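You operate a simulated robot arm through the tools that you are given. There is no shell and no other tool. Be economical: measure what you need, move in short steps, check, and stop when the job is done.

The job below is to be done with a simulated two-armed robot. You get a single attempt, and the scene is never put back.

Task
Pick up the yellow paddle with one hand, pass it to the other hand and put it on the top of the narrow trolley.

The check looks at the end state, three seconds after you hand in, the way a careful person would. Anything else that was tipped, shoved, dropped, spilled or broken makes it a failure.

Robot
Two 7-joint arms with two-finger grippers on one trunk, on a base that drives. Base frame: it is fixed to the floor where the robot stands at the start and does not move with it; the origin is under the middle of the robot, x ahead of it, y to its left, z up. Lengths are in m, angles in rad, forces in N, time in s.
The left shoulder is at the start at [0.099, 0.216, 1.091], the right one opposite. With the tool pointing down near the work surface each hand reaches from about 0.34 to 0.84 m from the robot's upright axis, wherever it stands, measured 20 degrees to its own side. Places, roughly: top of the narrow trolley [-4.1, 0, 0.8]. Payload 3.18 kg a hand.
Tool frame (each hand has its own): the origin (TCP) lies between the finger pads and is the grasp point; the fingertips stand 0.03 m ahead of it; z points along the fingers, y is the line along which they close. Largest opening 0.144 m; the body of the gripper starts 0.103 m behind the TCP.
Orientation is told as [roll, pitch, yaw] about the base's x, y, z axes, in that order, counted from this pose: with the fingers straight down and closing along the base's y, the tool's x points along the base's -x, its y along +y and its z along -z.

Tools
- The arms move only by the tool apply_moves. It takes "left_plan", "right_plan" or both (then of equal length, played together; a hand with none holds still); each is a list of rows, each a list of 7 numbers: the shift along the tool's x, y, z in m, then the turn, a rotation vector about the tool's x, y, z in rad, then the opening, from 0 (shut) to 1 (fully open). In form: [[dx, dy, dz, ax, ay, az, fingers], ...]. A call has 1 to 8 rows; each row is the pose to reach, as a shift and turn from the pose commanded when the call began, along the tool's axes at that moment. A row lasts 0.2 s, in which the tool goes at most 0.05 m and 0.15 rad; a call with a longer step from one row to the next is refused whole, and so is a gripper value outside its range. A pose out of reach is approached as far as the arm can. The call stops where the force on the tool passes 40 N (or 10 N more than at its start, if that is more) or the arm is blocked; 0.2 s more then pass. Each finger halts on what it meets, pressing with about 25 N; the grip force reading is that of the motor and also rises with nothing between the fingers. The clock runs only during rows and for 0.2 s after the last one: add rows that repeat a pose to give the fingers time. The reply holds the time, the measured pose of the TCP, the force on the tool along the base axes, the opening and the grip force, in the units named above and with some noise, with the torque about the TCP (base axes, N m) and any sound that the robot's microphone picked up.
- Cameras (640 x 400 px; columns grow to the right, rows downward): "scene" is now at [0.1883, 0.0437, 1.3009]; the picture's right is [0.45, -0.89, 0.00], its down [-0.37, -0.19, -0.91] and it looks along [0.81, 0.41, -0.41] (base axes); focal length 235 px, centre (320, 200). "left" rides on the left gripper at [0.076, -0.016, -0.143] in its tool frame; the picture's right is [0.21, 0.98, 0.00], its down [-0.84, 0.18, -0.51] and it looks along [-0.50, 0.11, 0.86] (tool axes); focal length 218 px, centre (320, 200). "right" rides on the right gripper at [0.076, 0.016, -0.143] in its tool frame; the picture's right is [-0.21, 0.98, 0.00], its down [-0.84, -0.18, -0.51] and it looks along [-0.50, -0.11, 0.86] (tool axes); focal length 218 px, centre (320, 200). There is no depth. A picture from a camera that has moved, and an enlarged one, comes with that camera's place and axes in the base frame and with its lens. The place of the scene camera against the robot may be out by one fixed shift of up to 0.018 m in any direction.
- snapshot(camera): a new picture of that camera. The clock stands still meanwhile.
- raise_lower(by): slides the trunk up (or, below 0, down) by that many m; the arms and the scene camera ride with it, the base frame stays. It gives what a move gives, with no picture.
- steer(legs): drives the robot by 1 to 6 legs, each [ahead, left, turn to the left] in m, m and rad, along the robot's own axes; the way and the turn of a leg run together, so that a leg with both is an arc; at most 1.5 m and 3.142 rad a leg. The arms and the cameras ride along, it lands a little off, and it stops where it bumps. It gives what a move gives.
- head_to(pan, tilt): turns the head with the scene camera to pan (to the left, within 1.396 rad either way) and tilt (down, from -0.506 to 1.204), counted from straight ahead of the robot. It gives what a move gives.
- close_up(camera, box): a new picture of the part [left, top, right, bottom] of that camera's present view, enlarged. The clock stands still meanwhile.
- finish_job(): hands the job in; it is judged then, once.

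Work in short steps. Places have to be worked out from the pictures, the camera data and where the tool is seen: move nearer, look again, correct. Check each grasp and each placing, and mend what went wrong. You have 120 turns and 88 pictures in all, those below and enlarged ones among them. Open the grippers and draw the arms clear of the work before you hand the job in, unless the task says otherwise; then end with one line.

The tools are called after "Call:" by a JSON object that holds its "op" and its "data". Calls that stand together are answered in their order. apply_moves: Moves the arms, as the interface text tells. Its arguments: {"type":"object","properties":{"left_plan":{"type":"array"},"right_plan":{"type":"array"}},"required":[]} The other tools are called the same way: raise_lower (by) slides the trunk up or down; steer (legs) drives the base; head_to (pan, tilt) turns the head that bears the scene camera; snapshot (camera) takes a picture; close_up (camera, box) takes an enlarged picture of a part of a camera's view; finish_job () hands the job in.

At the start:

```text
time: 0.0
left_position: [0.4642, 0.5033, 1.066]
left_tool_rot: [0.002, 0.001, 0.001]
left_force: [0.0, 0.3, 0.1]
left_ft_torque: [-0.01, -0.01, 0.05]
left_grip_width: 0.1438
left_finger_force: 0.0
right_position: [0.4193, 0.0137, 1.1966]
right_tool_rot: [0.002, 0.001, 0.0]
right_force: [-0.4, -0.6, 0.7]
right_ft_torque: [0.01, 0.02, 0.0]
right_grip_width: 0.1438
right_finger_force: 0.0
trunk travel left (down, up): [-0.175, 0.194]
robot x, y, heading: [0.004, 0.0001, -0.004]
head pan, tilt: [0.466, 0.426]
```

scene: 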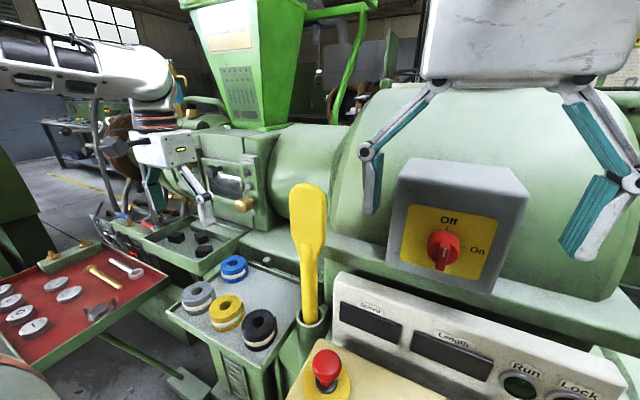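
right: 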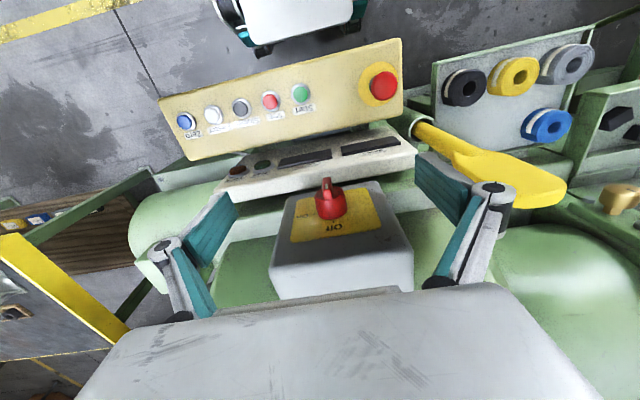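
left: 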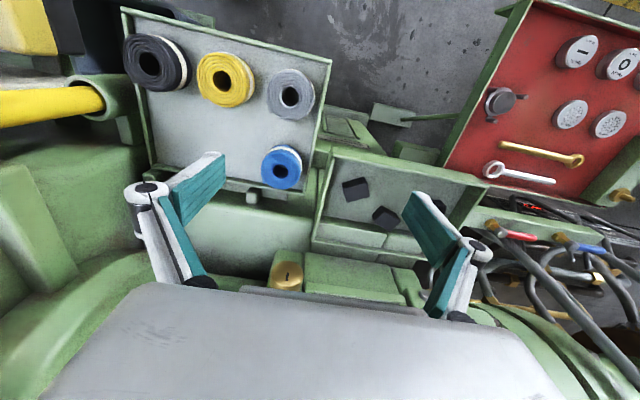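

The paddle stands handle-down in a green holder, tip near [0.467, 0.20, 1.185] and rim near [0.498, 0.218, 0.865]. I take enlarged views to find the blade's direction.

Call:
{"op": "close_up", "data": {"camera": "scene", "box": [240, 160, 400, 360]}}

Call:
{"op": "close_up", "data": {"camera": "right", "box": [390, 90, 590, 230]}}

```text
2.00 times, centred on (320, 260) of scene
camera zoom: at [0.1883, 0.0437, 1.3009], right [0.45, -0.89, 0.0], down [-0.37, -0.19, -0.91], along [0.81, 0.41, -0.41], focal length 470 px, centre (320, 80)
```

zoom: 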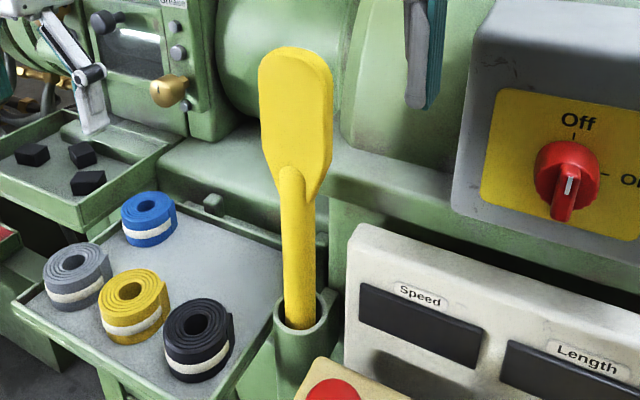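

```text
2.86 times, centred on (490, 160) of right
camera zoom: at [0.3422, 0.0287, 1.3396], right [0.21, 0.98, 0.0], down [0.84, -0.18, 0.51], along [0.5, -0.11, -0.86], focal length 624 px, centre (-166, 314)
```

zoom: 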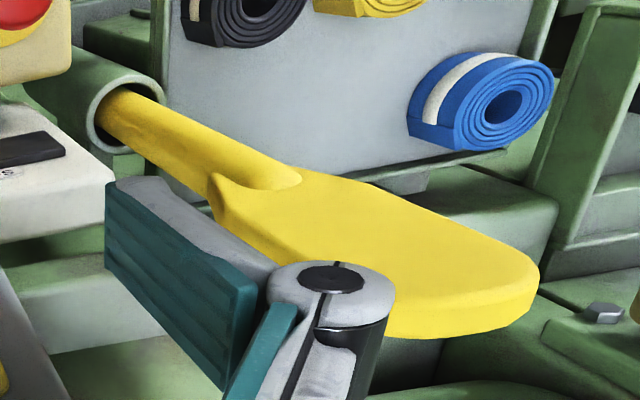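

The blade faces are roughly toward the head, turned a bit. I withdraw the right hand to the side and raise the left hand to look straight down on the blade.

Call:
{"op": "apply_moves", "data": {"left_plan": [[0, 0, -0.05, 0, 0, 0, 1], [0, 0, -0.1, 0, 0, 0, 1], [0, 0, -0.15, 0, 0, 0, 1], [0, 0, -0.2, 0, 0, 0, 1], [0, 0, -0.25, 0, 0, 0, 1], [0, 0, -0.3, 0, 0, 0, 1], [0, -0.05, -0.3, 0, 0, 0, 1], [0, -0.1, -0.3, 0, 0, 0, 1]], "right_plan": [[0, 0, -0.04, 0, 0, 0, 1], [0, -0.04, -0.05, 0, 0, 0, 1], [0, -0.08, -0.05, 0, 0, 0, 1], [0, -0.12, -0.05, 0, 0, 0, 1], [0, -0.16, -0.05, 0, 0, 0, 1], [0, -0.2, -0.05, 0, 0, 0, 1], [0, -0.25, -0.05, 0, 0, 0, 1], [0, -0.3, -0.05, 0, 0, 0, 1]]}}

```text
time: 1.8
left_position: [0.5424, 0.4544, 1.1388]
left_tool_rot: [0.091, -0.053, -0.011]
left_force: [0.5, -3.3, 0.4]
left_ft_torque: [0.38, 0.03, 0.01]
left_grip_width: 0.1439
left_finger_force: 0.0
left hand out of reach, approached as far as the arm can: row 1, 2, 3, 4, 5, 6, 7, 8
right_position: [0.4075, -0.2707, 1.2135]
right_tool_rot: [0.011, 0.001, -0.004]
right_force: [0.8, -2.0, -1.1]
right_ft_torque: [0.4, 0.11, -0.01]
right_grip_width: 0.1439
right_finger_force: 0.1
right hand out of reach, approached as far as the arm can: row 7, 8
trunk travel left (down, up): [-0.175, 0.194]
robot x, y, heading: [0.0009, 0.0028, 0.001]
head pan, tilt: [0.466, 0.426]
```

Tool-down reach is limited in height, so I'll instead grip the handle under the blade with the left fingers horizontal (pointing +x), after backing the base off for room. I back up 0.25 m.

Call:
{"op": "steer", "data": {"legs": [[-0.25, 0, 0]]}}

Call:
{"op": "apply_moves", "data": {"left_plan": [[0, 0, 0, 0, 0, 0, 1]]}}

```text
time: 3.6
left_position: [0.2902, 0.4643, 1.1352]
left_tool_rot: [0.08, -0.056, -0.009]
left_force: [-0.3, -0.7, 0.6]
left_ft_torque: [-0.01, 0.0, -0.01]
left_grip_width: 0.1439
left_finger_force: 0.1
right_position: [0.1556, -0.2589, 1.2178]
right_tool_rot: [0.001, 0.0, -0.001]
right_force: [-0.3, 1.4, 0.2]
right_ft_torque: [0.03, -0.02, 0.0]
right_grip_width: 0.144
right_finger_force: 0.0
trunk travel left (down, up): [-0.175, 0.194]
robot x, y, heading: [-0.2497, 0.0001, -0.005]
head pan, tilt: [0.466, 0.426]
```

```text
time: 4.0
left_position: [0.2903, 0.4643, 1.1341]
left_tool_rot: [0.08, -0.056, -0.011]
left_force: [0.6, -0.1, -0.2]
left_ft_torque: [-0.04, -0.05, 0.03]
left_grip_width: 0.1439
left_finger_force: 0.0
right_position: [0.1558, -0.2592, 1.2162]
right_tool_rot: [0.001, 0.001, -0.002]
right_force: [-0.1, -0.9, 0.0]
right_ft_torque: [-0.01, 0.05, -0.03]
right_grip_width: 0.144
right_finger_force: 0.0
trunk travel left (down, up): [-0.175, 0.194]
robot x, y, heading: [-0.2507, -0.001, 0.002]
head pan, tilt: [0.466, 0.426]
```

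The left command resets to the reached pose. I rotate the left hand so that its fingers come to point forward, well clear of the machine.

Call:
{"op": "apply_moves", "data": {"left_plan": [[0, 0, 0.01, 0, -0.14, 0, 1], [0, 0, 0.02, 0, -0.28, 0, 1], [0, 0, 0.03, 0, -0.42, 0, 1], [0, 0, 0.04, 0, -0.56, 0, 1], [0, 0, 0.05, 0, -0.7, 0, 1], [0, 0, 0.06, 0, -0.84, 0, 1], [0, 0, 0.07, 0, -0.98, 0, 1], [0, 0, 0.08, 0, -1.12, 0, 1]]}}

```text
time: 5.8
left_position: [0.2943, 0.4722, 1.0569]
left_tool_rot: [0.197, -1.17, -0.188]
left_force: [-0.3, -0.4, 0.7]
left_ft_torque: [0.01, -0.06, -0.02]
left_grip_width: 0.1441
left_finger_force: 0.1
right_position: [0.1563, -0.2588, 1.2179]
right_tool_rot: [0.001, 0.0, -0.004]
right_force: [-0.3, 0.7, -0.2]
right_ft_torque: [0.0, 0.04, 0.03]
right_grip_width: 0.1438
right_finger_force: 0.1
trunk travel left (down, up): [-0.175, 0.194]
robot x, y, heading: [-0.2526, 0.0017, -0.003]
head pan, tilt: [0.466, 0.426]
```

The left fingers now point forward, 22° below level. I finish levelling while sliding over to stand in front of the paddle, with the fingertips still about 0.14 m short of it.

Call:
{"op": "apply_moves", "data": {"left_plan": [[0, -0.0435, 0.005, 0, -0.065, -0.014, 1], [0, -0.087, 0.01, 0, -0.13, -0.028, 1], [0, -0.13, 0.016, 0, -0.195, -0.042, 1], [0, -0.174, 0.022, 0, -0.26, -0.055, 1], [0, -0.217, 0.028, 0, -0.325, -0.07, 1], [0, -0.261, 0.033, 0, -0.39, -0.083, 1]]}}

Call:
{"op": "snapshot", "data": {"camera": "left"}}

Call:
{"op": "snapshot", "data": {"camera": "scene"}}

```text
time: 7.2
left_position: [0.3519, 0.2018, 1.0151]
left_tool_rot: [-0.068, -1.568, 0.08]
left_force: [-0.9, -0.7, -0.9]
left_ft_torque: [0.01, 0.02, -0.04]
left_grip_width: 0.144
left_finger_force: 0.1
left hand out of reach, approached as far as the arm can: row 1, 2, 3, 4, 5, 6
right_position: [0.1562, -0.2604, 1.2176]
right_tool_rot: [0.002, -0.001, -0.002]
right_force: [0.1, 0.4, -0.7]
right_ft_torque: [0.01, -0.01, 0.02]
right_grip_width: 0.1439
right_finger_force: 0.0
trunk travel left (down, up): [-0.175, 0.194]
robot x, y, heading: [-0.2503, -0.0004, 0.004]
head pan, tilt: [0.466, 0.426]
```

```text
82 pictures are left
camera left: at [0.2095, 0.1824, 0.9381], right [-0.01, 0.98, -0.21], down [-0.51, 0.17, 0.84], along [0.86, 0.12, 0.49], focal length 218 px, centre (320, 200)
```

left: 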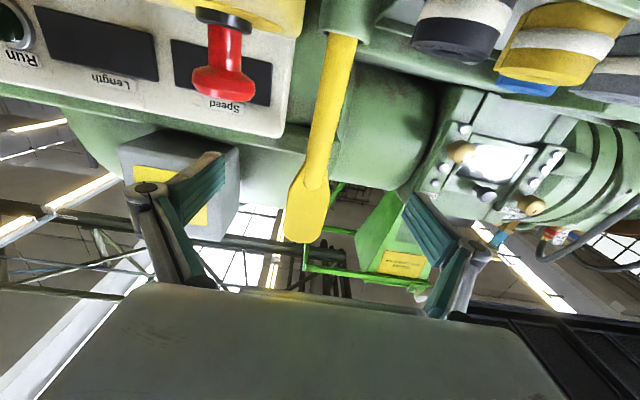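

```text
81 pictures are left
camera scene: at [-0.0616, 0.0432, 1.3009], right [0.45, -0.89, 0.0], down [-0.37, -0.19, -0.91], along [0.81, 0.41, -0.41], focal length 235 px, centre (320, 200)
```

scene: 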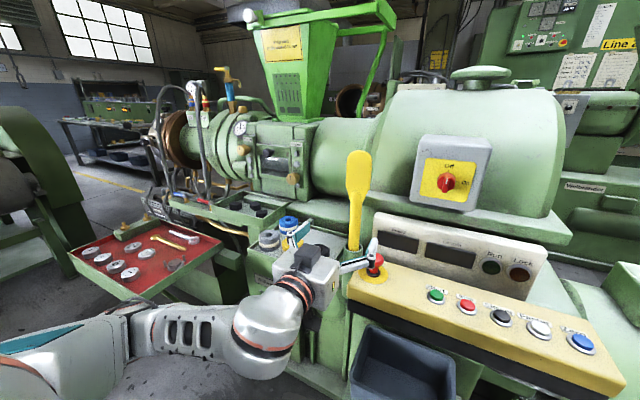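

The red button (top near [0.386, 0.131, 0.925]) lies under the hand's path, so I pitch the hand about 22° nose-down, which lifts its camera and body, and raise it. Triangulated paddle: tip [0.480, 0.210, 1.175], neck z≈1.065, rim [0.492, 0.207, 0.90].

Call:
{"op": "apply_moves", "data": {"left_plan": [[-0.015, 0.0015, -0.0075, 0, 0.1, 0, 1], [-0.03, 0.003, -0.015, 0, 0.2, 0, 1], [-0.045, 0.0045, -0.0225, 0, 0.3, 0, 1], [-0.05, 0.006, -0.03, 0, 0.39, 0, 1]]}}

Call:
{"op": "snapshot", "data": {"camera": "left"}}

```text
time: 8.2
left_position: [0.3367, 0.2006, 1.0683]
left_tool_rot: [-0.006, -1.207, 0.018]
left_force: [0.2, -0.3, 0.1]
left_ft_torque: [-0.04, 0.04, -0.01]
left_grip_width: 0.1441
left_finger_force: 0.1
left hand out of reach, approached as far as the arm can: row 1, 2, 3, 4
right_position: [0.1546, -0.2582, 1.2165]
right_tool_rot: [0.003, 0.001, 0.0]
right_force: [-0.7, 0.9, 0.0]
right_ft_torque: [-0.02, -0.04, 0.02]
right_grip_width: 0.144
right_finger_force: 0.1
trunk travel left (down, up): [-0.175, 0.194]
robot x, y, heading: [-0.2521, 0.0025, 0.001]
head pan, tilt: [0.466, 0.426]
```

```text
80 pictures are left
camera left: at [0.1775, 0.1815, 1.0477], right [-0.09, 0.98, -0.2], down [-0.18, 0.18, 0.97], along [0.98, 0.12, 0.16], focal length 218 px, centre (320, 200)
```

left: 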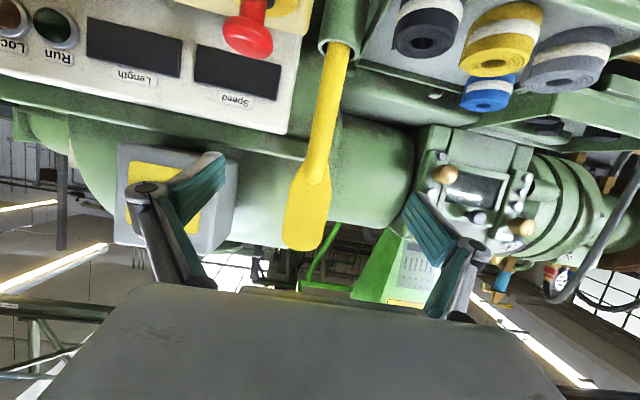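

Hand and paddle line up laterally. I advance most of the way along the tool axis, then check.

Call:
{"op": "apply_moves", "data": {"left_plan": [[-0.004, 0.001, 0.035, 0, 0, 0, 1], [-0.008, 0.002, 0.07, 0, 0, 0, 1], [-0.013, 0.003, 0.105, 0, 0, 0, 1]]}}

Call:
{"op": "snapshot", "data": {"camera": "left"}}

Call:
{"op": "snapshot", "data": {"camera": "scene"}}

```text
time: 9.0
left_position: [0.443, 0.2047, 1.0405]
left_tool_rot: [-0.001, -1.176, 0.009]
left_force: [-0.1, 0.5, -0.6]
left_ft_torque: [0.03, -0.01, -0.01]
left_grip_width: 0.1443
left_finger_force: 0.0
right_position: [0.1567, -0.2598, 1.2166]
right_tool_rot: [0.003, 0.002, -0.004]
right_force: [0.7, -0.2, 0.1]
right_ft_torque: [0.01, 0.06, 0.0]
right_grip_width: 0.1438
right_finger_force: 0.0
trunk travel left (down, up): [-0.175, 0.194]
robot x, y, heading: [-0.2538, -0.0004, -0.002]
head pan, tilt: [0.466, 0.426]
```

```text
79 pictures are left
camera left: at [0.2812, 0.1863, 1.024], right [-0.09, 0.98, -0.19], down [-0.15, 0.18, 0.97], along [0.98, 0.12, 0.13], focal length 218 px, centre (320, 200)
```

left: 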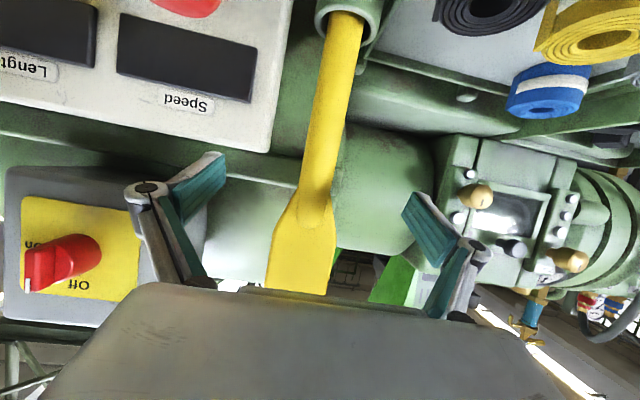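

```text
78 pictures are left
camera scene: at [-0.0611, 0.0438, 1.3007], right [0.45, -0.89, 0.0], down [-0.37, -0.19, -0.91], along [0.81, 0.41, -0.41], focal length 235 px, centre (320, 200)
```

scene: 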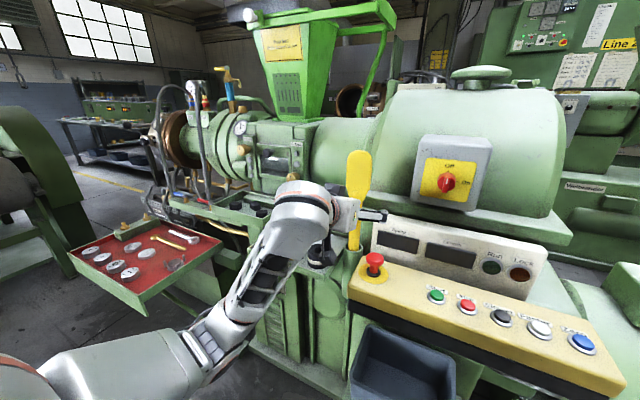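

Handle is centred between the fingers. I advance the last 4.5 cm and close.

Call:
{"op": "apply_moves", "data": {"left_plan": [[-0.003, 0.002, 0.023, 0, 0, 0, 1], [-0.006, 0.003, 0.046, 0, 0, 0, 1], [-0.006, 0.003, 0.046, 0, 0, 0, 0.6], [-0.006, 0.003, 0.046, 0, 0, 0, 0.3], [-0.006, 0.003, 0.046, 0, 0, 0, 0.0], [-0.006, 0.003, 0.046, 0, 0, 0, 0.0], [-0.006, 0.003, 0.046, 0, 0, 0, 0.0]]}}

Call:
{"op": "snapshot", "data": {"camera": "left"}}

```text
time: 10.6
left_position: [0.485, 0.21, 1.0261]
left_tool_rot: [0.003, -1.172, 0.01]
left_force: [-14.2, -5.2, -10.2]
left_ft_torque: [-0.61, 0.13, -0.23]
left_grip_width: 0.0288
left_finger_force: 24.7
right_position: [0.1564, -0.2589, 1.2176]
right_tool_rot: [0.001, 0.0, -0.004]
right_force: [0.0, 0.8, 0.3]
right_ft_torque: [-0.03, -0.02, 0.0]
right_grip_width: 0.1439
right_finger_force: 0.0
trunk travel left (down, up): [-0.175, 0.194]
robot x, y, heading: [-0.2514, -0.003, -0.0]
head pan, tilt: [0.466, 0.426]
```

```text
77 pictures are left
camera left: at [0.3243, 0.1903, 1.0107], right [-0.09, 0.98, -0.19], down [-0.14, 0.18, 0.97], along [0.99, 0.12, 0.12], focal length 218 px, centre (320, 200)
```

left: 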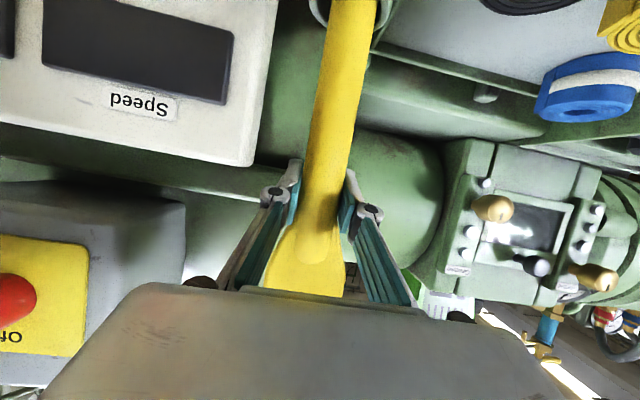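

Firm grip (width 0.029, 25 N). I lift a little with the trunk and watch the force.

Call:
{"op": "raise_lower", "data": {"by": 0.05}}

Call:
{"op": "snapshot", "data": {"camera": "left"}}

```text
time: 11.5
left_position: [0.4862, 0.208, 1.076]
left_tool_rot: [0.004, -1.176, 0.009]
left_force: [1.2, -2.3, -0.3]
left_ft_torque: [-0.57, -0.17, -0.04]
left_grip_width: 0.0285
left_finger_force: 25.1
right_position: [0.1235, -0.2608, 1.2973]
right_tool_rot: [0.01, -0.101, -0.011]
right_force: [-0.1, 0.2, 0.5]
right_ft_torque: [0.02, 0.04, -0.01]
right_grip_width: 0.1443
right_finger_force: 0.0
trunk travel left (down, up): [-0.225, 0.144]
robot x, y, heading: [-0.2516, -0.0024, -0.003]
head pan, tilt: [0.466, 0.426]
```

```text
76 pictures are left
camera left: at [0.3246, 0.19, 1.0601], right [-0.09, 0.98, -0.19], down [-0.15, 0.18, 0.97], along [0.99, 0.12, 0.13], focal length 218 px, centre (320, 200)
```

left: 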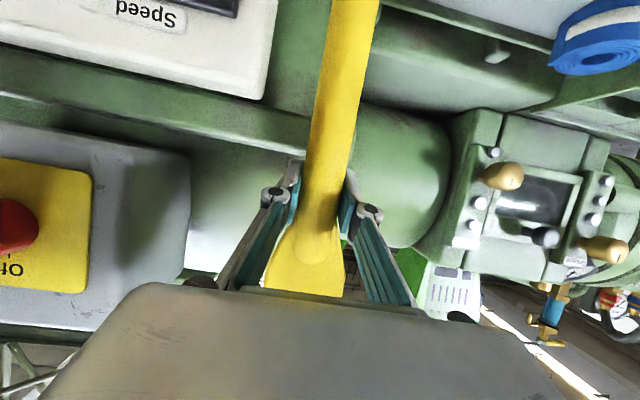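

It lifts freely with the paddle held. I raise the trunk the rest of the way.

Call:
{"op": "raise_lower", "data": {"by": 0.14}}

Call:
{"op": "snapshot", "data": {"camera": "scene"}}

Call:
{"op": "snapshot", "data": {"camera": "left"}}

```text
time: 13.2
left_position: [0.4858, 0.2332, 1.2103]
left_tool_rot: [0.215, -1.17, -0.16]
left_force: [0.1, 0.1, -2.0]
left_ft_torque: [-0.05, -0.02, -0.03]
left_grip_width: 0.0285
left_finger_force: 24.8
right_position: [0.0954, -0.2608, 1.4623]
right_tool_rot: [0.018, -0.173, -0.017]
right_force: [0.1, -0.1, -0.5]
right_ft_torque: [-0.02, -0.01, 0.0]
right_grip_width: 0.144
right_finger_force: 0.1
trunk travel left (down, up): [-0.365, 0.004]
robot x, y, heading: [-0.25, 0.0002, 0.001]
head pan, tilt: [0.466, 0.426]
```

```text
75 pictures are left
camera scene: at [-0.1388, 0.044, 1.4959], right [0.45, -0.89, 0.0], down [-0.37, -0.19, -0.91], along [0.81, 0.41, -0.41], focal length 235 px, centre (320, 200)
```

scene: 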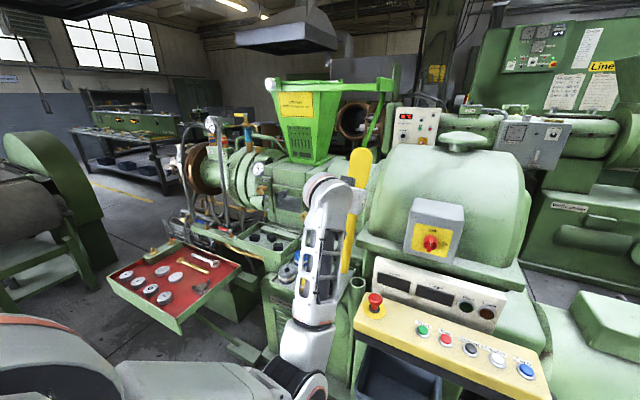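

```text
74 pictures are left
camera left: at [0.3262, 0.2123, 1.193], right [-0.12, 0.99, -0.11], down [-0.15, 0.09, 0.98], along [0.98, 0.13, 0.14], focal length 218 px, centre (320, 200)
```

left: 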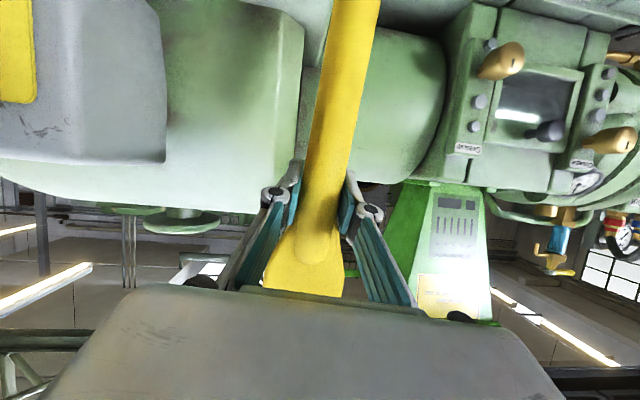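

The handle seems to be out of the holder; I check with a close-up.

Call:
{"op": "close_up", "data": {"camera": "scene", "box": [280, 140, 420, 320]}}

```text
2.22 times, centred on (350, 230) of scene
camera zoom: at [-0.1388, 0.044, 1.4959], right [0.45, -0.89, 0.0], down [-0.37, -0.19, -0.91], along [0.81, 0.41, -0.41], focal length 522 px, centre (253, 133)
```

zoom: 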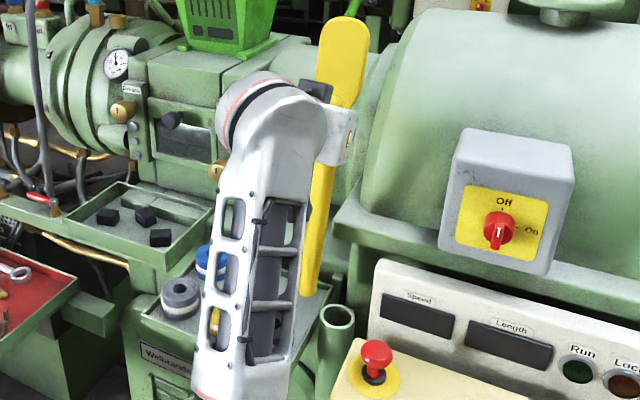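

The handle end (~[0.50, 0.26, 0.906]) is out beside the holder, above the console. I back straight away from the machine.

Call:
{"op": "steer", "data": {"legs": [[-0.7, 0, 0]]}}

Call:
{"op": "snapshot", "data": {"camera": "scene"}}

```text
time: 15.7
left_position: [0.1339, 0.2295, 1.2157]
left_tool_rot: [0.221, -1.176, -0.169]
left_force: [1.2, -0.4, -2.4]
left_ft_torque: [0.02, -0.06, 0.02]
left_grip_width: 0.0285
left_finger_force: 24.7
right_position: [-0.2654, -0.2637, 1.4638]
right_tool_rot: [0.019, -0.178, -0.027]
right_force: [1.4, -0.4, -0.5]
right_ft_torque: [0.03, 0.21, -0.01]
right_grip_width: 0.1437
right_finger_force: 0.1
trunk travel left (down, up): [-0.365, 0.004]
robot x, y, heading: [-0.6078, 0.0003, -0.012]
head pan, tilt: [0.466, 0.426]
stopped in leg 1: the robot was blocked; the commanded pose is now the measured one
```

```text
72 pictures are left
camera scene: at [-0.4929, 0.0423, 1.4956], right [0.44, -0.9, 0.0], down [-0.37, -0.18, -0.91], along [0.82, 0.4, -0.41], focal length 235 px, centre (320, 200)
```

scene: 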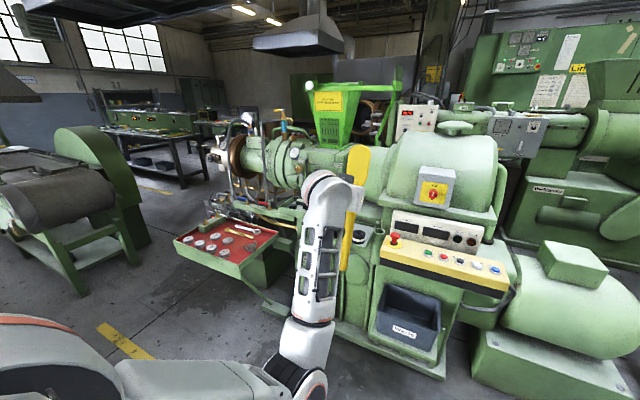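

The base was blocked at x≈-0.61. I look to both sides to see what is behind me.

Call:
{"op": "head_to", "data": {"pan": 1.396, "tilt": 0.5}}

Call:
{"op": "snapshot", "data": {"camera": "scene"}}

Call:
{"op": "head_to", "data": {"pan": -1.396, "tilt": 0.5}}

Call:
{"op": "snapshot", "data": {"camera": "scene"}}

```text
time: 16.9
left_position: [0.1305, 0.2302, 1.2189]
left_tool_rot: [0.22, -1.18, -0.169]
left_force: [0.9, -0.1, -1.8]
left_ft_torque: [-0.04, 0.02, 0.01]
left_grip_width: 0.0285
left_finger_force: 25.0
right_position: [-0.2693, -0.262, 1.4655]
right_tool_rot: [0.019, -0.185, -0.026]
right_force: [0.6, 1.0, -0.4]
right_ft_torque: [0.03, -0.01, -0.01]
right_grip_width: 0.1437
right_finger_force: 0.1
trunk travel left (down, up): [-0.365, 0.004]
robot x, y, heading: [-0.6065, 0.0016, -0.016]
head pan, tilt: [1.396, 0.499]
```

```text
71 pictures are left
camera scene: at [-0.5638, 0.0918, 1.4892], right [0.98, -0.19, 0.0], down [-0.09, -0.47, -0.88], along [0.16, 0.86, -0.48], focal length 235 px, centre (320, 200)
```

scene: 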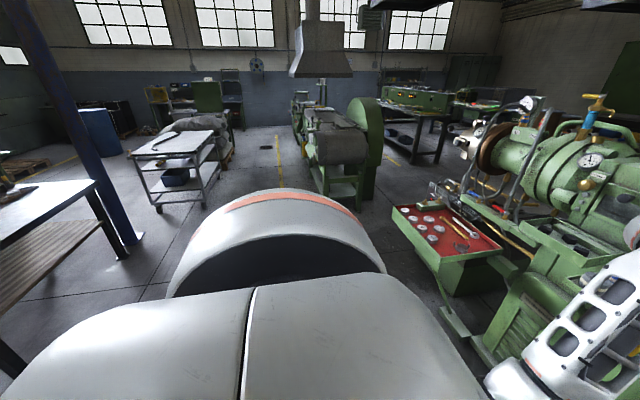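

```text
time: 19.4
left_position: [0.1319, 0.2315, 1.2183]
left_tool_rot: [0.218, -1.181, -0.168]
left_force: [0.7, 0.4, -2.2]
left_ft_torque: [-0.02, -0.01, -0.01]
left_grip_width: 0.0284
left_finger_force: 24.8
right_position: [-0.2692, -0.2629, 1.4661]
right_tool_rot: [0.02, -0.183, -0.026]
right_force: [-0.6, 0.3, -0.2]
right_ft_torque: [-0.01, 0.02, -0.02]
right_grip_width: 0.1443
right_finger_force: 0.0
trunk travel left (down, up): [-0.365, 0.004]
robot x, y, heading: [-0.6083, 0.0016, -0.009]
head pan, tilt: [-1.396, 0.499]
```

```text
70 pictures are left
camera scene: at [-0.5652, -0.0874, 1.4892], right [-0.99, -0.16, 0.0], down [-0.08, 0.47, -0.88], along [0.14, -0.87, -0.48], focal length 235 px, centre (320, 200)
```

scene: 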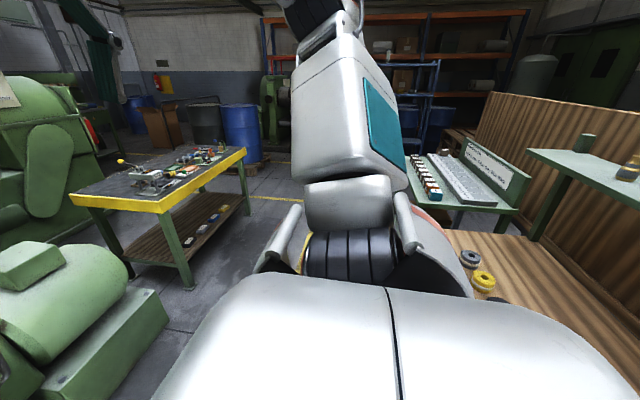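

I was stopped by a bench behind on the right. Here there's room to do the handover: I roll the left hand about the forward axis so the paddle becomes horizontal, handle toward the right arm.

Call:
{"op": "apply_moves", "data": {"left_plan": [[0, 0, 0, 0.053, -0.001, -0.128, 0], [0, 0, 0, 0.107, -0.002, -0.257, 0], [0, 0, 0, 0.16, -0.003, -0.385, 0], [0, 0, 0, 0.214, -0.004, -0.514, 0], [0, 0, 0, 0.267, -0.005, -0.642, 0], [0, 0, 0, 0.32, -0.006, -0.77, 0], [0, 0, 0, 0.374, -0.007, -0.899, 0], [0, 0, 0, 0.427, -0.008, -1.027, 0]]}}

Call:
{"op": "head_to", "data": {"pan": 0.2, "tilt": 0.45}}

Call:
{"op": "snapshot", "data": {"camera": "scene"}}

```text
time: 20.1
left_position: [0.1304, 0.2092, 1.2388]
left_tool_rot: [-0.149, -1.24, 0.116]
left_force: [0.1, 0.3, -2.3]
left_ft_torque: [0.03, 0.01, -0.04]
left_grip_width: 0.028
left_finger_force: 25.2
right_position: [-0.269, -0.2624, 1.4646]
right_tool_rot: [0.019, -0.185, -0.027]
right_force: [-0.3, 0.2, -0.2]
right_ft_torque: [0.0, 0.0, 0.0]
right_grip_width: 0.1439
right_finger_force: 0.1
trunk travel left (down, up): [-0.365, 0.004]
robot x, y, heading: [-0.6076, -0.0011, -0.013]
head pan, tilt: [-1.396, 0.499]
stopped in row 3 (left hand): the arm was blocked; the commanded pose is now the measured one
```

```text
time: 21.7
left_position: [0.1307, 0.2089, 1.2381]
left_tool_rot: [-0.151, -1.236, 0.119]
left_force: [0.7, 1.5, -1.2]
left_ft_torque: [0.01, -0.01, 0.04]
left_grip_width: 0.0283
left_finger_force: 25.5
right_position: [-0.2697, -0.2636, 1.4661]
right_tool_rot: [0.02, -0.183, -0.026]
right_force: [0.0, -0.2, 0.2]
right_ft_torque: [0.02, 0.03, 0.02]
right_grip_width: 0.1441
right_finger_force: 0.1
trunk travel left (down, up): [-0.365, 0.004]
robot x, y, heading: [-0.6097, 0.001, -0.012]
head pan, tilt: [0.201, 0.45]
```

```text
69 pictures are left
camera scene: at [-0.4897, 0.0195, 1.4937], right [0.19, -0.98, 0.0], down [-0.43, -0.08, -0.9], along [0.88, 0.17, -0.44], focal length 235 px, centre (320, 200)
```

scene: 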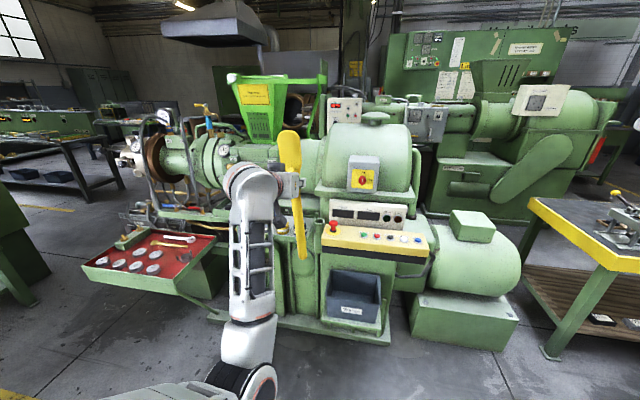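

The roll hit a joint limit. Instead I'll pitch the left hand toward fingers-down, which turns the paddle horizontal with the handle coming back toward me; right can then take it. I do half of it and look.

Call:
{"op": "apply_moves", "data": {"left_plan": [[0.004, 0, -0.012, 0, 0.13, 0, 0], [0.008, 0, -0.024, 0, 0.26, 0, 0], [0.012, 0, -0.036, 0, 0.39, 0, 0], [0.016, 0, -0.048, 0, 0.52, 0, 0]]}}

Call:
{"op": "snapshot", "data": {"camera": "scene"}}

```text
time: 22.5
left_position: [0.099, 0.2754, 1.2213]
left_tool_rot: [0.084, -0.855, 0.006]
left_force: [0.3, -0.1, -2.4]
left_ft_torque: [0.01, -0.08, 0.0]
left_grip_width: 0.0285
left_finger_force: 25.3
right_position: [-0.2707, -0.2629, 1.4661]
right_tool_rot: [0.019, -0.185, -0.027]
right_force: [0.3, 0.1, 0.8]
right_ft_torque: [-0.02, -0.01, 0.01]
right_grip_width: 0.1441
right_finger_force: 0.1
trunk travel left (down, up): [-0.365, 0.004]
robot x, y, heading: [-0.6067, 0.0007, -0.013]
head pan, tilt: [0.201, 0.45]
stopped in row 4 (left hand): the arm was blocked; the commanded pose is now the measured one
```

```text
68 pictures are left
camera scene: at [-0.4898, 0.0196, 1.4936], right [0.19, -0.98, 0.0], down [-0.43, -0.08, -0.9], along [0.88, 0.17, -0.44], focal length 235 px, centre (320, 200)
```

scene: 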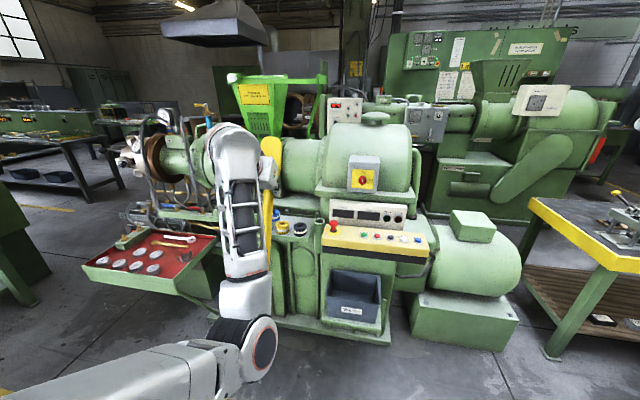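

Blocked again without a force reading; I look closely at handle vs forearm.

Call:
{"op": "close_up", "data": {"camera": "scene", "box": [190, 110, 330, 290]}}

Call:
{"op": "snapshot", "data": {"camera": "left"}}

Call:
{"op": "snapshot", "data": {"camera": "right"}}

```text
2.22 times, centred on (260, 200) of scene
camera zoom: at [-0.4898, 0.0196, 1.4936], right [0.19, -0.98, 0.0], down [-0.43, -0.08, -0.9], along [0.88, 0.17, -0.44], focal length 522 px, centre (453, 200)
```

zoom: 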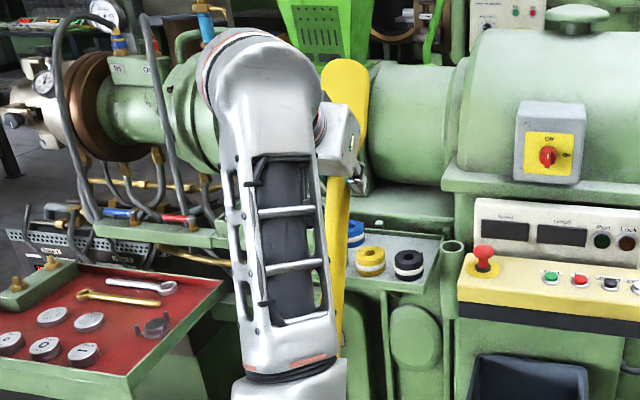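

```text
66 pictures are left
camera left: at [-0.0577, 0.2449, 1.2562], right [-0.2, 0.97, -0.1], down [0.16, 0.14, 0.98], along [0.97, 0.18, -0.18], focal length 218 px, centre (320, 200)
```

left: 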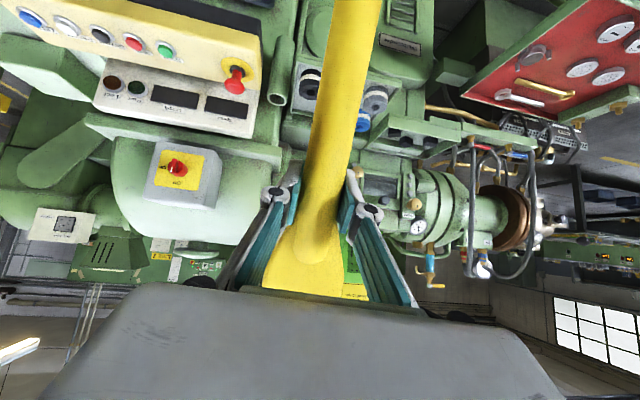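

```text
65 pictures are left
camera right: at [-0.37, -0.2481, 1.5926], right [0.23, 0.97, 0.06], down [0.73, -0.21, 0.65], along [0.64, -0.11, -0.76], focal length 218 px, centre (320, 200)
```

right: 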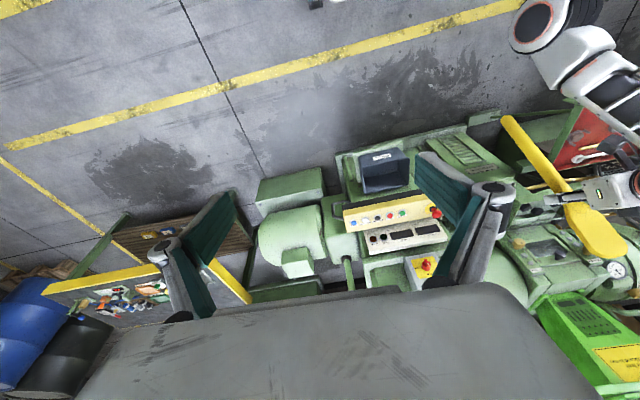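

The folded-elbow posture can't reach fingers-down here. I shift the hand left and back toward the posture where the pitch turn worked before.

Call:
{"op": "apply_moves", "data": {"left_plan": [[0.015, 0.036, -0.014, 0, 0, 0, 0], [0.03, 0.072, -0.028, 0, 0, 0, 0], [0.044, 0.109, -0.042, 0, 0, 0, 0], [0.059, 0.145, -0.056, 0, 0, 0, 0]]}}

```text
time: 23.2
left_position: [0.0602, 0.3498, 1.2508]
left_tool_rot: [0.436, -0.854, -0.264]
left_force: [0.3, 0.4, -1.4]
left_ft_torque: [0.0, -0.05, -0.02]
left_grip_width: 0.0283
left_finger_force: 25.0
right_position: [-0.2687, -0.262, 1.4655]
right_tool_rot: [0.02, -0.185, -0.025]
right_force: [-0.2, 0.9, -0.7]
right_ft_torque: [-0.05, 0.02, -0.02]
right_grip_width: 0.1442
right_finger_force: 0.0
trunk travel left (down, up): [-0.365, 0.004]
robot x, y, heading: [-0.6065, -0.0036, -0.014]
head pan, tilt: [0.201, 0.45]
stopped in row 3 (left hand): the arm was blocked; the commanded pose is now the measured one
```

The raised trunk seems to strain the arm posture. We're clear of the machine now, so I lower the trunk back to its starting height.

Call:
{"op": "raise_lower", "data": {"by": -0.19}}

Call:
{"op": "snapshot", "data": {"camera": "scene"}}

```text
time: 24.3
left_position: [0.0567, 0.3911, 1.15]
left_tool_rot: [0.67, -0.77, -0.374]
left_force: [-0.1, -0.4, -2.7]
left_ft_torque: [-0.07, -0.06, -0.02]
left_grip_width: 0.0286
left_finger_force: 25.3
right_position: [-0.2623, -0.2618, 1.3624]
right_tool_rot: [0.019, -0.17, -0.026]
right_force: [0.1, 1.4, -0.1]
right_ft_torque: [-0.01, 0.01, -0.03]
right_grip_width: 0.1442
right_finger_force: 0.0
trunk travel left (down, up): [-0.269, 0.101]
robot x, y, heading: [-0.6075, 0.0027, -0.011]
head pan, tilt: [0.201, 0.45]
stopped: the arm was blocked; the commanded pose is now the measured one
```

```text
64 pictures are left
camera scene: at [-0.4748, 0.02, 1.3954], right [0.19, -0.98, 0.0], down [-0.43, -0.08, -0.9], along [0.88, 0.17, -0.44], focal length 235 px, centre (320, 200)
```

scene: 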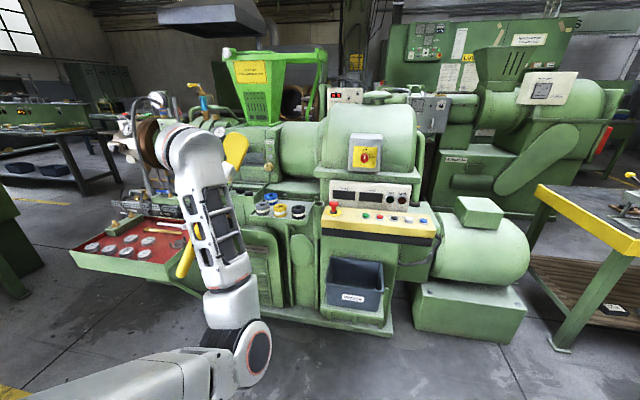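

The wrist is at its bend limit because the hand is too high for the forearm. I bring the hand lower and slightly out while undoing the unwanted roll.

Call:
{"op": "apply_moves", "data": {"left_plan": [[0.012, -0.03, 0.019, 0.03, -0.01, -0.02, 0], [0.023, -0.059, 0.039, 0.09, -0.03, -0.07, 0], [0.035, -0.089, 0.058, 0.17, -0.05, -0.13, 0], [0.046, -0.118, 0.078, 0.25, -0.08, -0.2, 0], [0.058, -0.148, 0.097, 0.35, -0.11, -0.28, 0]]}}

Call:
{"op": "snapshot", "data": {"camera": "scene"}}

```text
time: 25.0
left_position: [0.0669, 0.4546, 1.1206]
left_tool_rot: [0.722, -0.84, -0.317]
left_force: [0.9, -0.4, -2.1]
left_ft_torque: [-0.07, -0.02, 0.0]
left_grip_width: 0.0283
left_finger_force: 25.0
right_position: [-0.2659, -0.2618, 1.3647]
right_tool_rot: [0.02, -0.172, -0.026]
right_force: [-0.8, 1.0, 0.6]
right_ft_torque: [0.02, 0.03, -0.02]
right_grip_width: 0.1439
right_finger_force: 0.0
trunk travel left (down, up): [-0.269, 0.101]
robot x, y, heading: [-0.6068, 0.0018, -0.016]
head pan, tilt: [0.201, 0.45]
stopped in row 3 (left hand): the arm was blocked; the commanded pose is now the measured one
```

```text
63 pictures are left
camera scene: at [-0.4769, 0.0201, 1.3966], right [0.19, -0.98, 0.0], down [-0.43, -0.08, -0.9], along [0.88, 0.17, -0.44], focal length 235 px, centre (320, 200)
```

scene: 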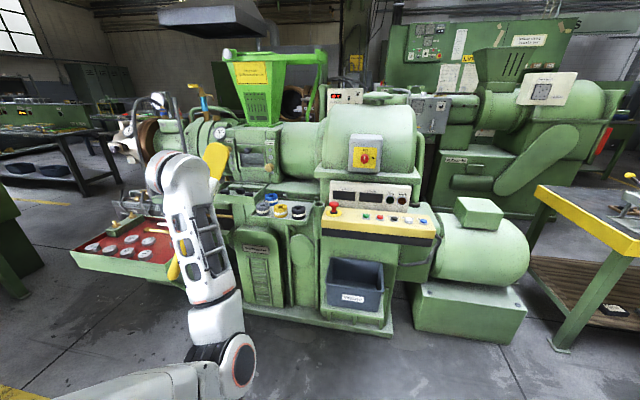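

I turn the robot left 60° to face the free aisle, so that the arm can be stretched without nearing anything.

Call:
{"op": "steer", "data": {"legs": [[0.05, 0, 0], [0, 0, 1.05]]}}

Call:
{"op": "snapshot", "data": {"camera": "scene"}}

Call:
{"op": "snapshot", "data": {"camera": "left"}}

```text
time: 27.3
left_position: [-0.0835, 0.6745, 1.1185]
left_tool_rot: [0.719, -0.836, 0.046]
left_force: [-0.1, 0.4, -2.3]
left_ft_torque: [-0.01, -0.09, -0.01]
left_grip_width: 0.0283
left_finger_force: 25.2
right_position: [-0.1387, -0.1137, 1.365]
right_tool_rot: [0.017, -0.173, 0.338]
right_force: [0.8, -0.4, 0.3]
right_ft_torque: [-0.03, 0.01, 0.0]
right_grip_width: 0.1439
right_finger_force: 0.0
trunk travel left (down, up): [-0.269, 0.101]
robot x, y, heading: [-0.5523, 0.0082, 0.35]
head pan, tilt: [0.201, 0.45]
stopped in leg 2: the robot was blocked; the commanded pose is now the measured one
```

```text
62 pictures are left
camera scene: at [-0.437, 0.0794, 1.3964], right [0.52, -0.85, 0.0], down [-0.37, -0.23, -0.9], along [0.77, 0.47, -0.44], focal length 235 px, centre (320, 200)
```

scene: 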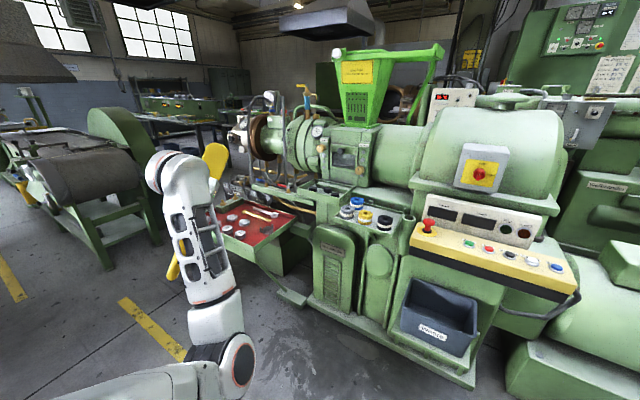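

```text
61 pictures are left
camera left: at [-0.2017, 0.5615, 1.126], right [-0.65, 0.71, 0.28], down [0.2, -0.19, 0.96], along [0.73, 0.68, -0.02], focal length 218 px, centre (320, 200)
```

left: 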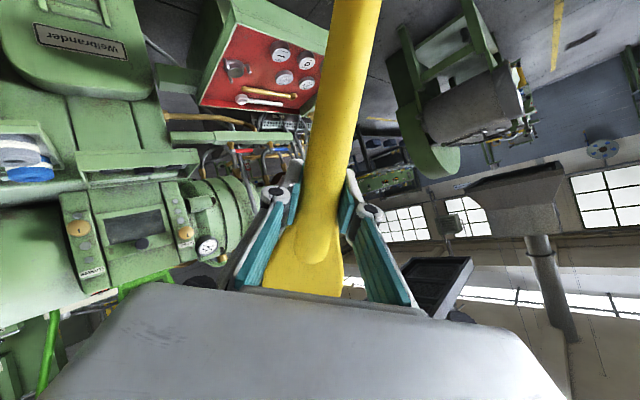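

Blocked again in the turn; I look down on both sides to find what my body touches.

Call:
{"op": "head_to", "data": {"pan": 1.396, "tilt": 0.95}}

Call:
{"op": "snapshot", "data": {"camera": "scene"}}

Call:
{"op": "head_to", "data": {"pan": -1.396, "tilt": 0.6}}

Call:
{"op": "snapshot", "data": {"camera": "scene"}}

```text
time: 28.7
left_position: [-0.0841, 0.673, 1.1201]
left_tool_rot: [0.721, -0.838, 0.044]
left_force: [0.2, -0.6, -2.2]
left_ft_torque: [-0.03, -0.07, -0.01]
left_grip_width: 0.0284
left_finger_force: 25.5
right_position: [-0.1396, -0.116, 1.3658]
right_tool_rot: [0.019, -0.174, 0.338]
right_force: [-0.2, 0.5, -0.2]
right_ft_torque: [-0.04, 0.01, 0.01]
right_grip_width: 0.1439
right_finger_force: 0.1
trunk travel left (down, up): [-0.269, 0.101]
robot x, y, heading: [-0.5534, 0.0103, 0.347]
head pan, tilt: [1.396, 0.949]
```

```text
60 pictures are left
camera scene: at [-0.5286, 0.1015, 1.3547], right [0.98, 0.17, 0.0], down [0.14, -0.8, -0.58], along [-0.1, 0.57, -0.81], focal length 235 px, centre (320, 200)
```

scene: 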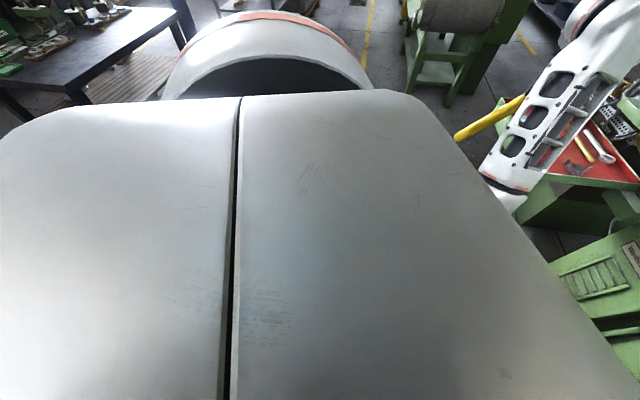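

```text
time: 31.1
left_position: [-0.0848, 0.6716, 1.1196]
left_tool_rot: [0.72, -0.839, 0.044]
left_force: [0.1, 1.0, -2.4]
left_ft_torque: [-0.04, -0.07, -0.02]
left_grip_width: 0.0282
left_finger_force: 24.6
right_position: [-0.14, -0.1162, 1.3657]
right_tool_rot: [0.019, -0.173, 0.338]
right_force: [-0.2, -0.1, -0.3]
right_ft_torque: [-0.01, 0.0, 0.0]
right_grip_width: 0.144
right_finger_force: 0.1
trunk travel left (down, up): [-0.269, 0.101]
robot x, y, heading: [-0.5595, 0.009, 0.351]
head pan, tilt: [-1.396, 0.6]
```

```text
59 pictures are left
camera scene: at [-0.4717, -0.0466, 1.3831], right [-0.87, -0.5, 0.0], down [-0.28, 0.49, -0.83], along [0.41, -0.71, -0.56], focal length 235 px, centre (320, 200)
```

scene: 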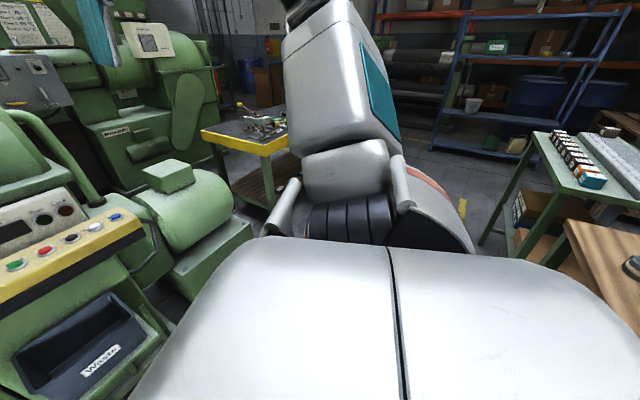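

The base's rear corner is evidently against the bench behind. I shift 0.12 m away from the bench, then turn left about 75°.

Call:
{"op": "steer", "data": {"legs": [[0.096, -0.088, 0], [0, 0, 1.2]]}}

Call:
{"op": "head_to", "data": {"pan": 1.0, "tilt": 0.5}}

Call:
{"op": "snapshot", "data": {"camera": "scene"}}

```text
time: 35.6
left_position: [-0.9008, 0.6242, 1.1195]
left_tool_rot: [0.72, -0.839, 1.268]
left_force: [-1.2, 0.0, -3.4]
left_ft_torque: [0.07, -0.09, -0.02]
left_grip_width: 0.028
left_finger_force: 25.0
right_position: [-0.176, 0.3058, 1.3651]
right_tool_rot: [0.02, -0.175, 1.565]
right_force: [-0.2, -1.0, 0.4]
right_ft_torque: [-0.01, -0.04, 0.01]
right_grip_width: 0.1441
right_finger_force: 0.0
trunk travel left (down, up): [-0.269, 0.101]
robot x, y, heading: [-0.4342, -0.0422, 1.574]
head pan, tilt: [-1.396, 0.6]
```

```text
time: 37.8
left_position: [-0.9004, 0.6238, 1.1203]
left_tool_rot: [0.724, -0.839, 1.268]
left_force: [-0.2, -1.1, -1.5]
left_ft_torque: [0.06, -0.07, 0.04]
left_grip_width: 0.0281
left_finger_force: 24.9
right_position: [-0.1769, 0.306, 1.3665]
right_tool_rot: [0.018, -0.174, 1.564]
right_force: [0.3, -0.7, 0.0]
right_ft_torque: [0.02, 0.01, 0.01]
right_grip_width: 0.144
right_finger_force: 0.0
trunk travel left (down, up): [-0.269, 0.101]
robot x, y, heading: [-0.4345, -0.0438, 1.575]
head pan, tilt: [1.0, 0.499]
```

```text
58 pictures are left
camera scene: at [-0.5237, 0.063, 1.3921], right [0.54, 0.84, 0.0], down [0.4, -0.26, -0.88], along [-0.74, 0.47, -0.48], focal length 235 px, centre (320, 200)
```

scene: 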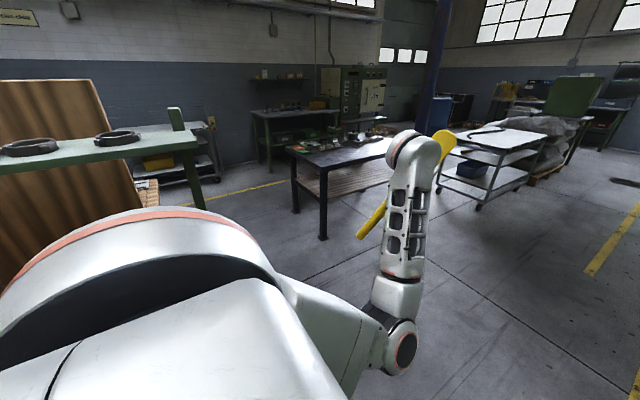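

Now facing the open aisle (and I can see the white-topped trolley far behind-left). I extend the left hand forward and inward to free its wrist.

Call:
{"op": "apply_moves", "data": {"left_plan": [[-0.025, -0.021, 0.014, 0, 0, 0, 0], [-0.05, -0.042, 0.029, 0, 0, 0, 0], [-0.076, -0.064, 0.043, 0, 0, 0, 0], [-0.1, -0.085, 0.058, 0, 0, 0, 0], [-0.127, -0.106, 0.072, 0, 0, 0, 0]]}}

Call:
{"op": "head_to", "data": {"pan": 0.4, "tilt": 0.5}}

Call:
{"op": "snapshot", "data": {"camera": "scene"}}

```text
time: 39.2
left_position: [-0.825, 0.7732, 1.0612]
left_tool_rot: [0.783, -0.718, 1.227]
left_force: [1.3, -0.4, -2.0]
left_ft_torque: [0.09, -0.08, -0.09]
left_grip_width: 0.0474
left_finger_force: 0.1
right_position: [-0.1772, 0.3052, 1.3667]
right_tool_rot: [0.018, -0.175, 1.565]
right_force: [-0.3, -0.4, 0.8]
right_ft_torque: [0.03, -0.01, 0.01]
right_grip_width: 0.1439
right_finger_force: 0.1
trunk travel left (down, up): [-0.269, 0.101]
robot x, y, heading: [-0.4334, -0.0428, 1.58]
head pan, tilt: [1.0, 0.499]
stopped in row 5 (left hand): the arm was blocked; the commanded pose is now the measured one
```

```text
time: 40.2
left_position: [-0.8233, 0.774, 1.0613]
left_tool_rot: [0.782, -0.719, 1.227]
left_force: [0.5, 1.1, -1.7]
left_ft_torque: [0.07, -0.09, 0.02]
left_grip_width: 0.0321
left_finger_force: 25.0
right_position: [-0.1768, 0.3064, 1.3656]
right_tool_rot: [0.019, -0.174, 1.564]
right_force: [-0.7, 0.7, 0.8]
right_ft_torque: [-0.02, 0.01, -0.01]
right_grip_width: 0.1439
right_finger_force: 0.0
trunk travel left (down, up): [-0.269, 0.101]
robot x, y, heading: [-0.4376, -0.0404, 1.572]
head pan, tilt: [0.4, 0.499]
```

```text
57 pictures are left
camera scene: at [-0.4828, 0.0979, 1.3921], right [0.92, 0.4, 0.0], down [0.19, -0.44, -0.88], along [-0.35, 0.81, -0.48], focal length 235 px, centre (320, 200)
```

scene: 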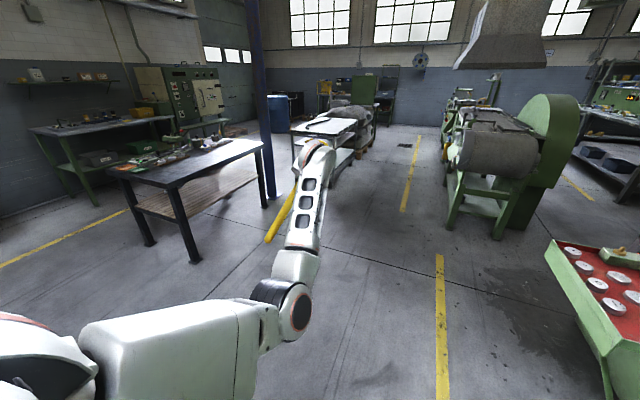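

The grip width flickered; I check the grasp.

Call:
{"op": "snapshot", "data": {"camera": "left"}}

Call:
{"op": "close_up", "data": {"camera": "scene", "box": [240, 110, 380, 290]}}

```text
56 pictures are left
camera left: at [-0.757, 0.6255, 1.0782], right [-0.86, -0.34, 0.38], down [0.32, 0.22, 0.92], along [-0.4, 0.91, -0.08], focal length 218 px, centre (320, 200)
```

left: 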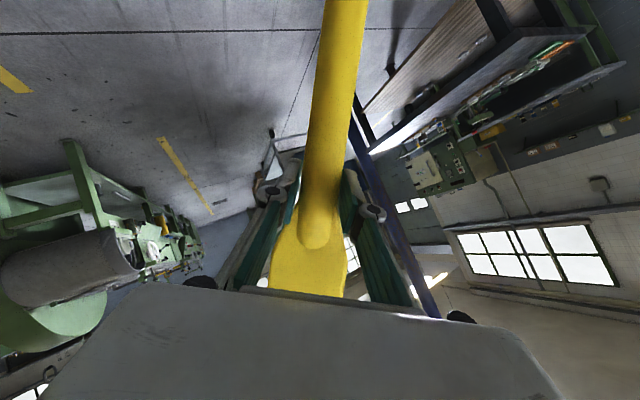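

```text
2.22 times, centred on (310, 200) of scene
camera zoom: at [-0.4828, 0.0979, 1.3921], right [0.92, 0.4, 0.0], down [0.19, -0.44, -0.88], along [-0.35, 0.81, -0.48], focal length 522 px, centre (342, 200)
```

zoom: 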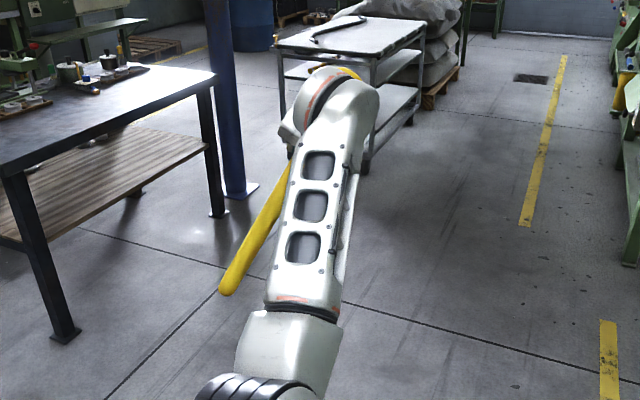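

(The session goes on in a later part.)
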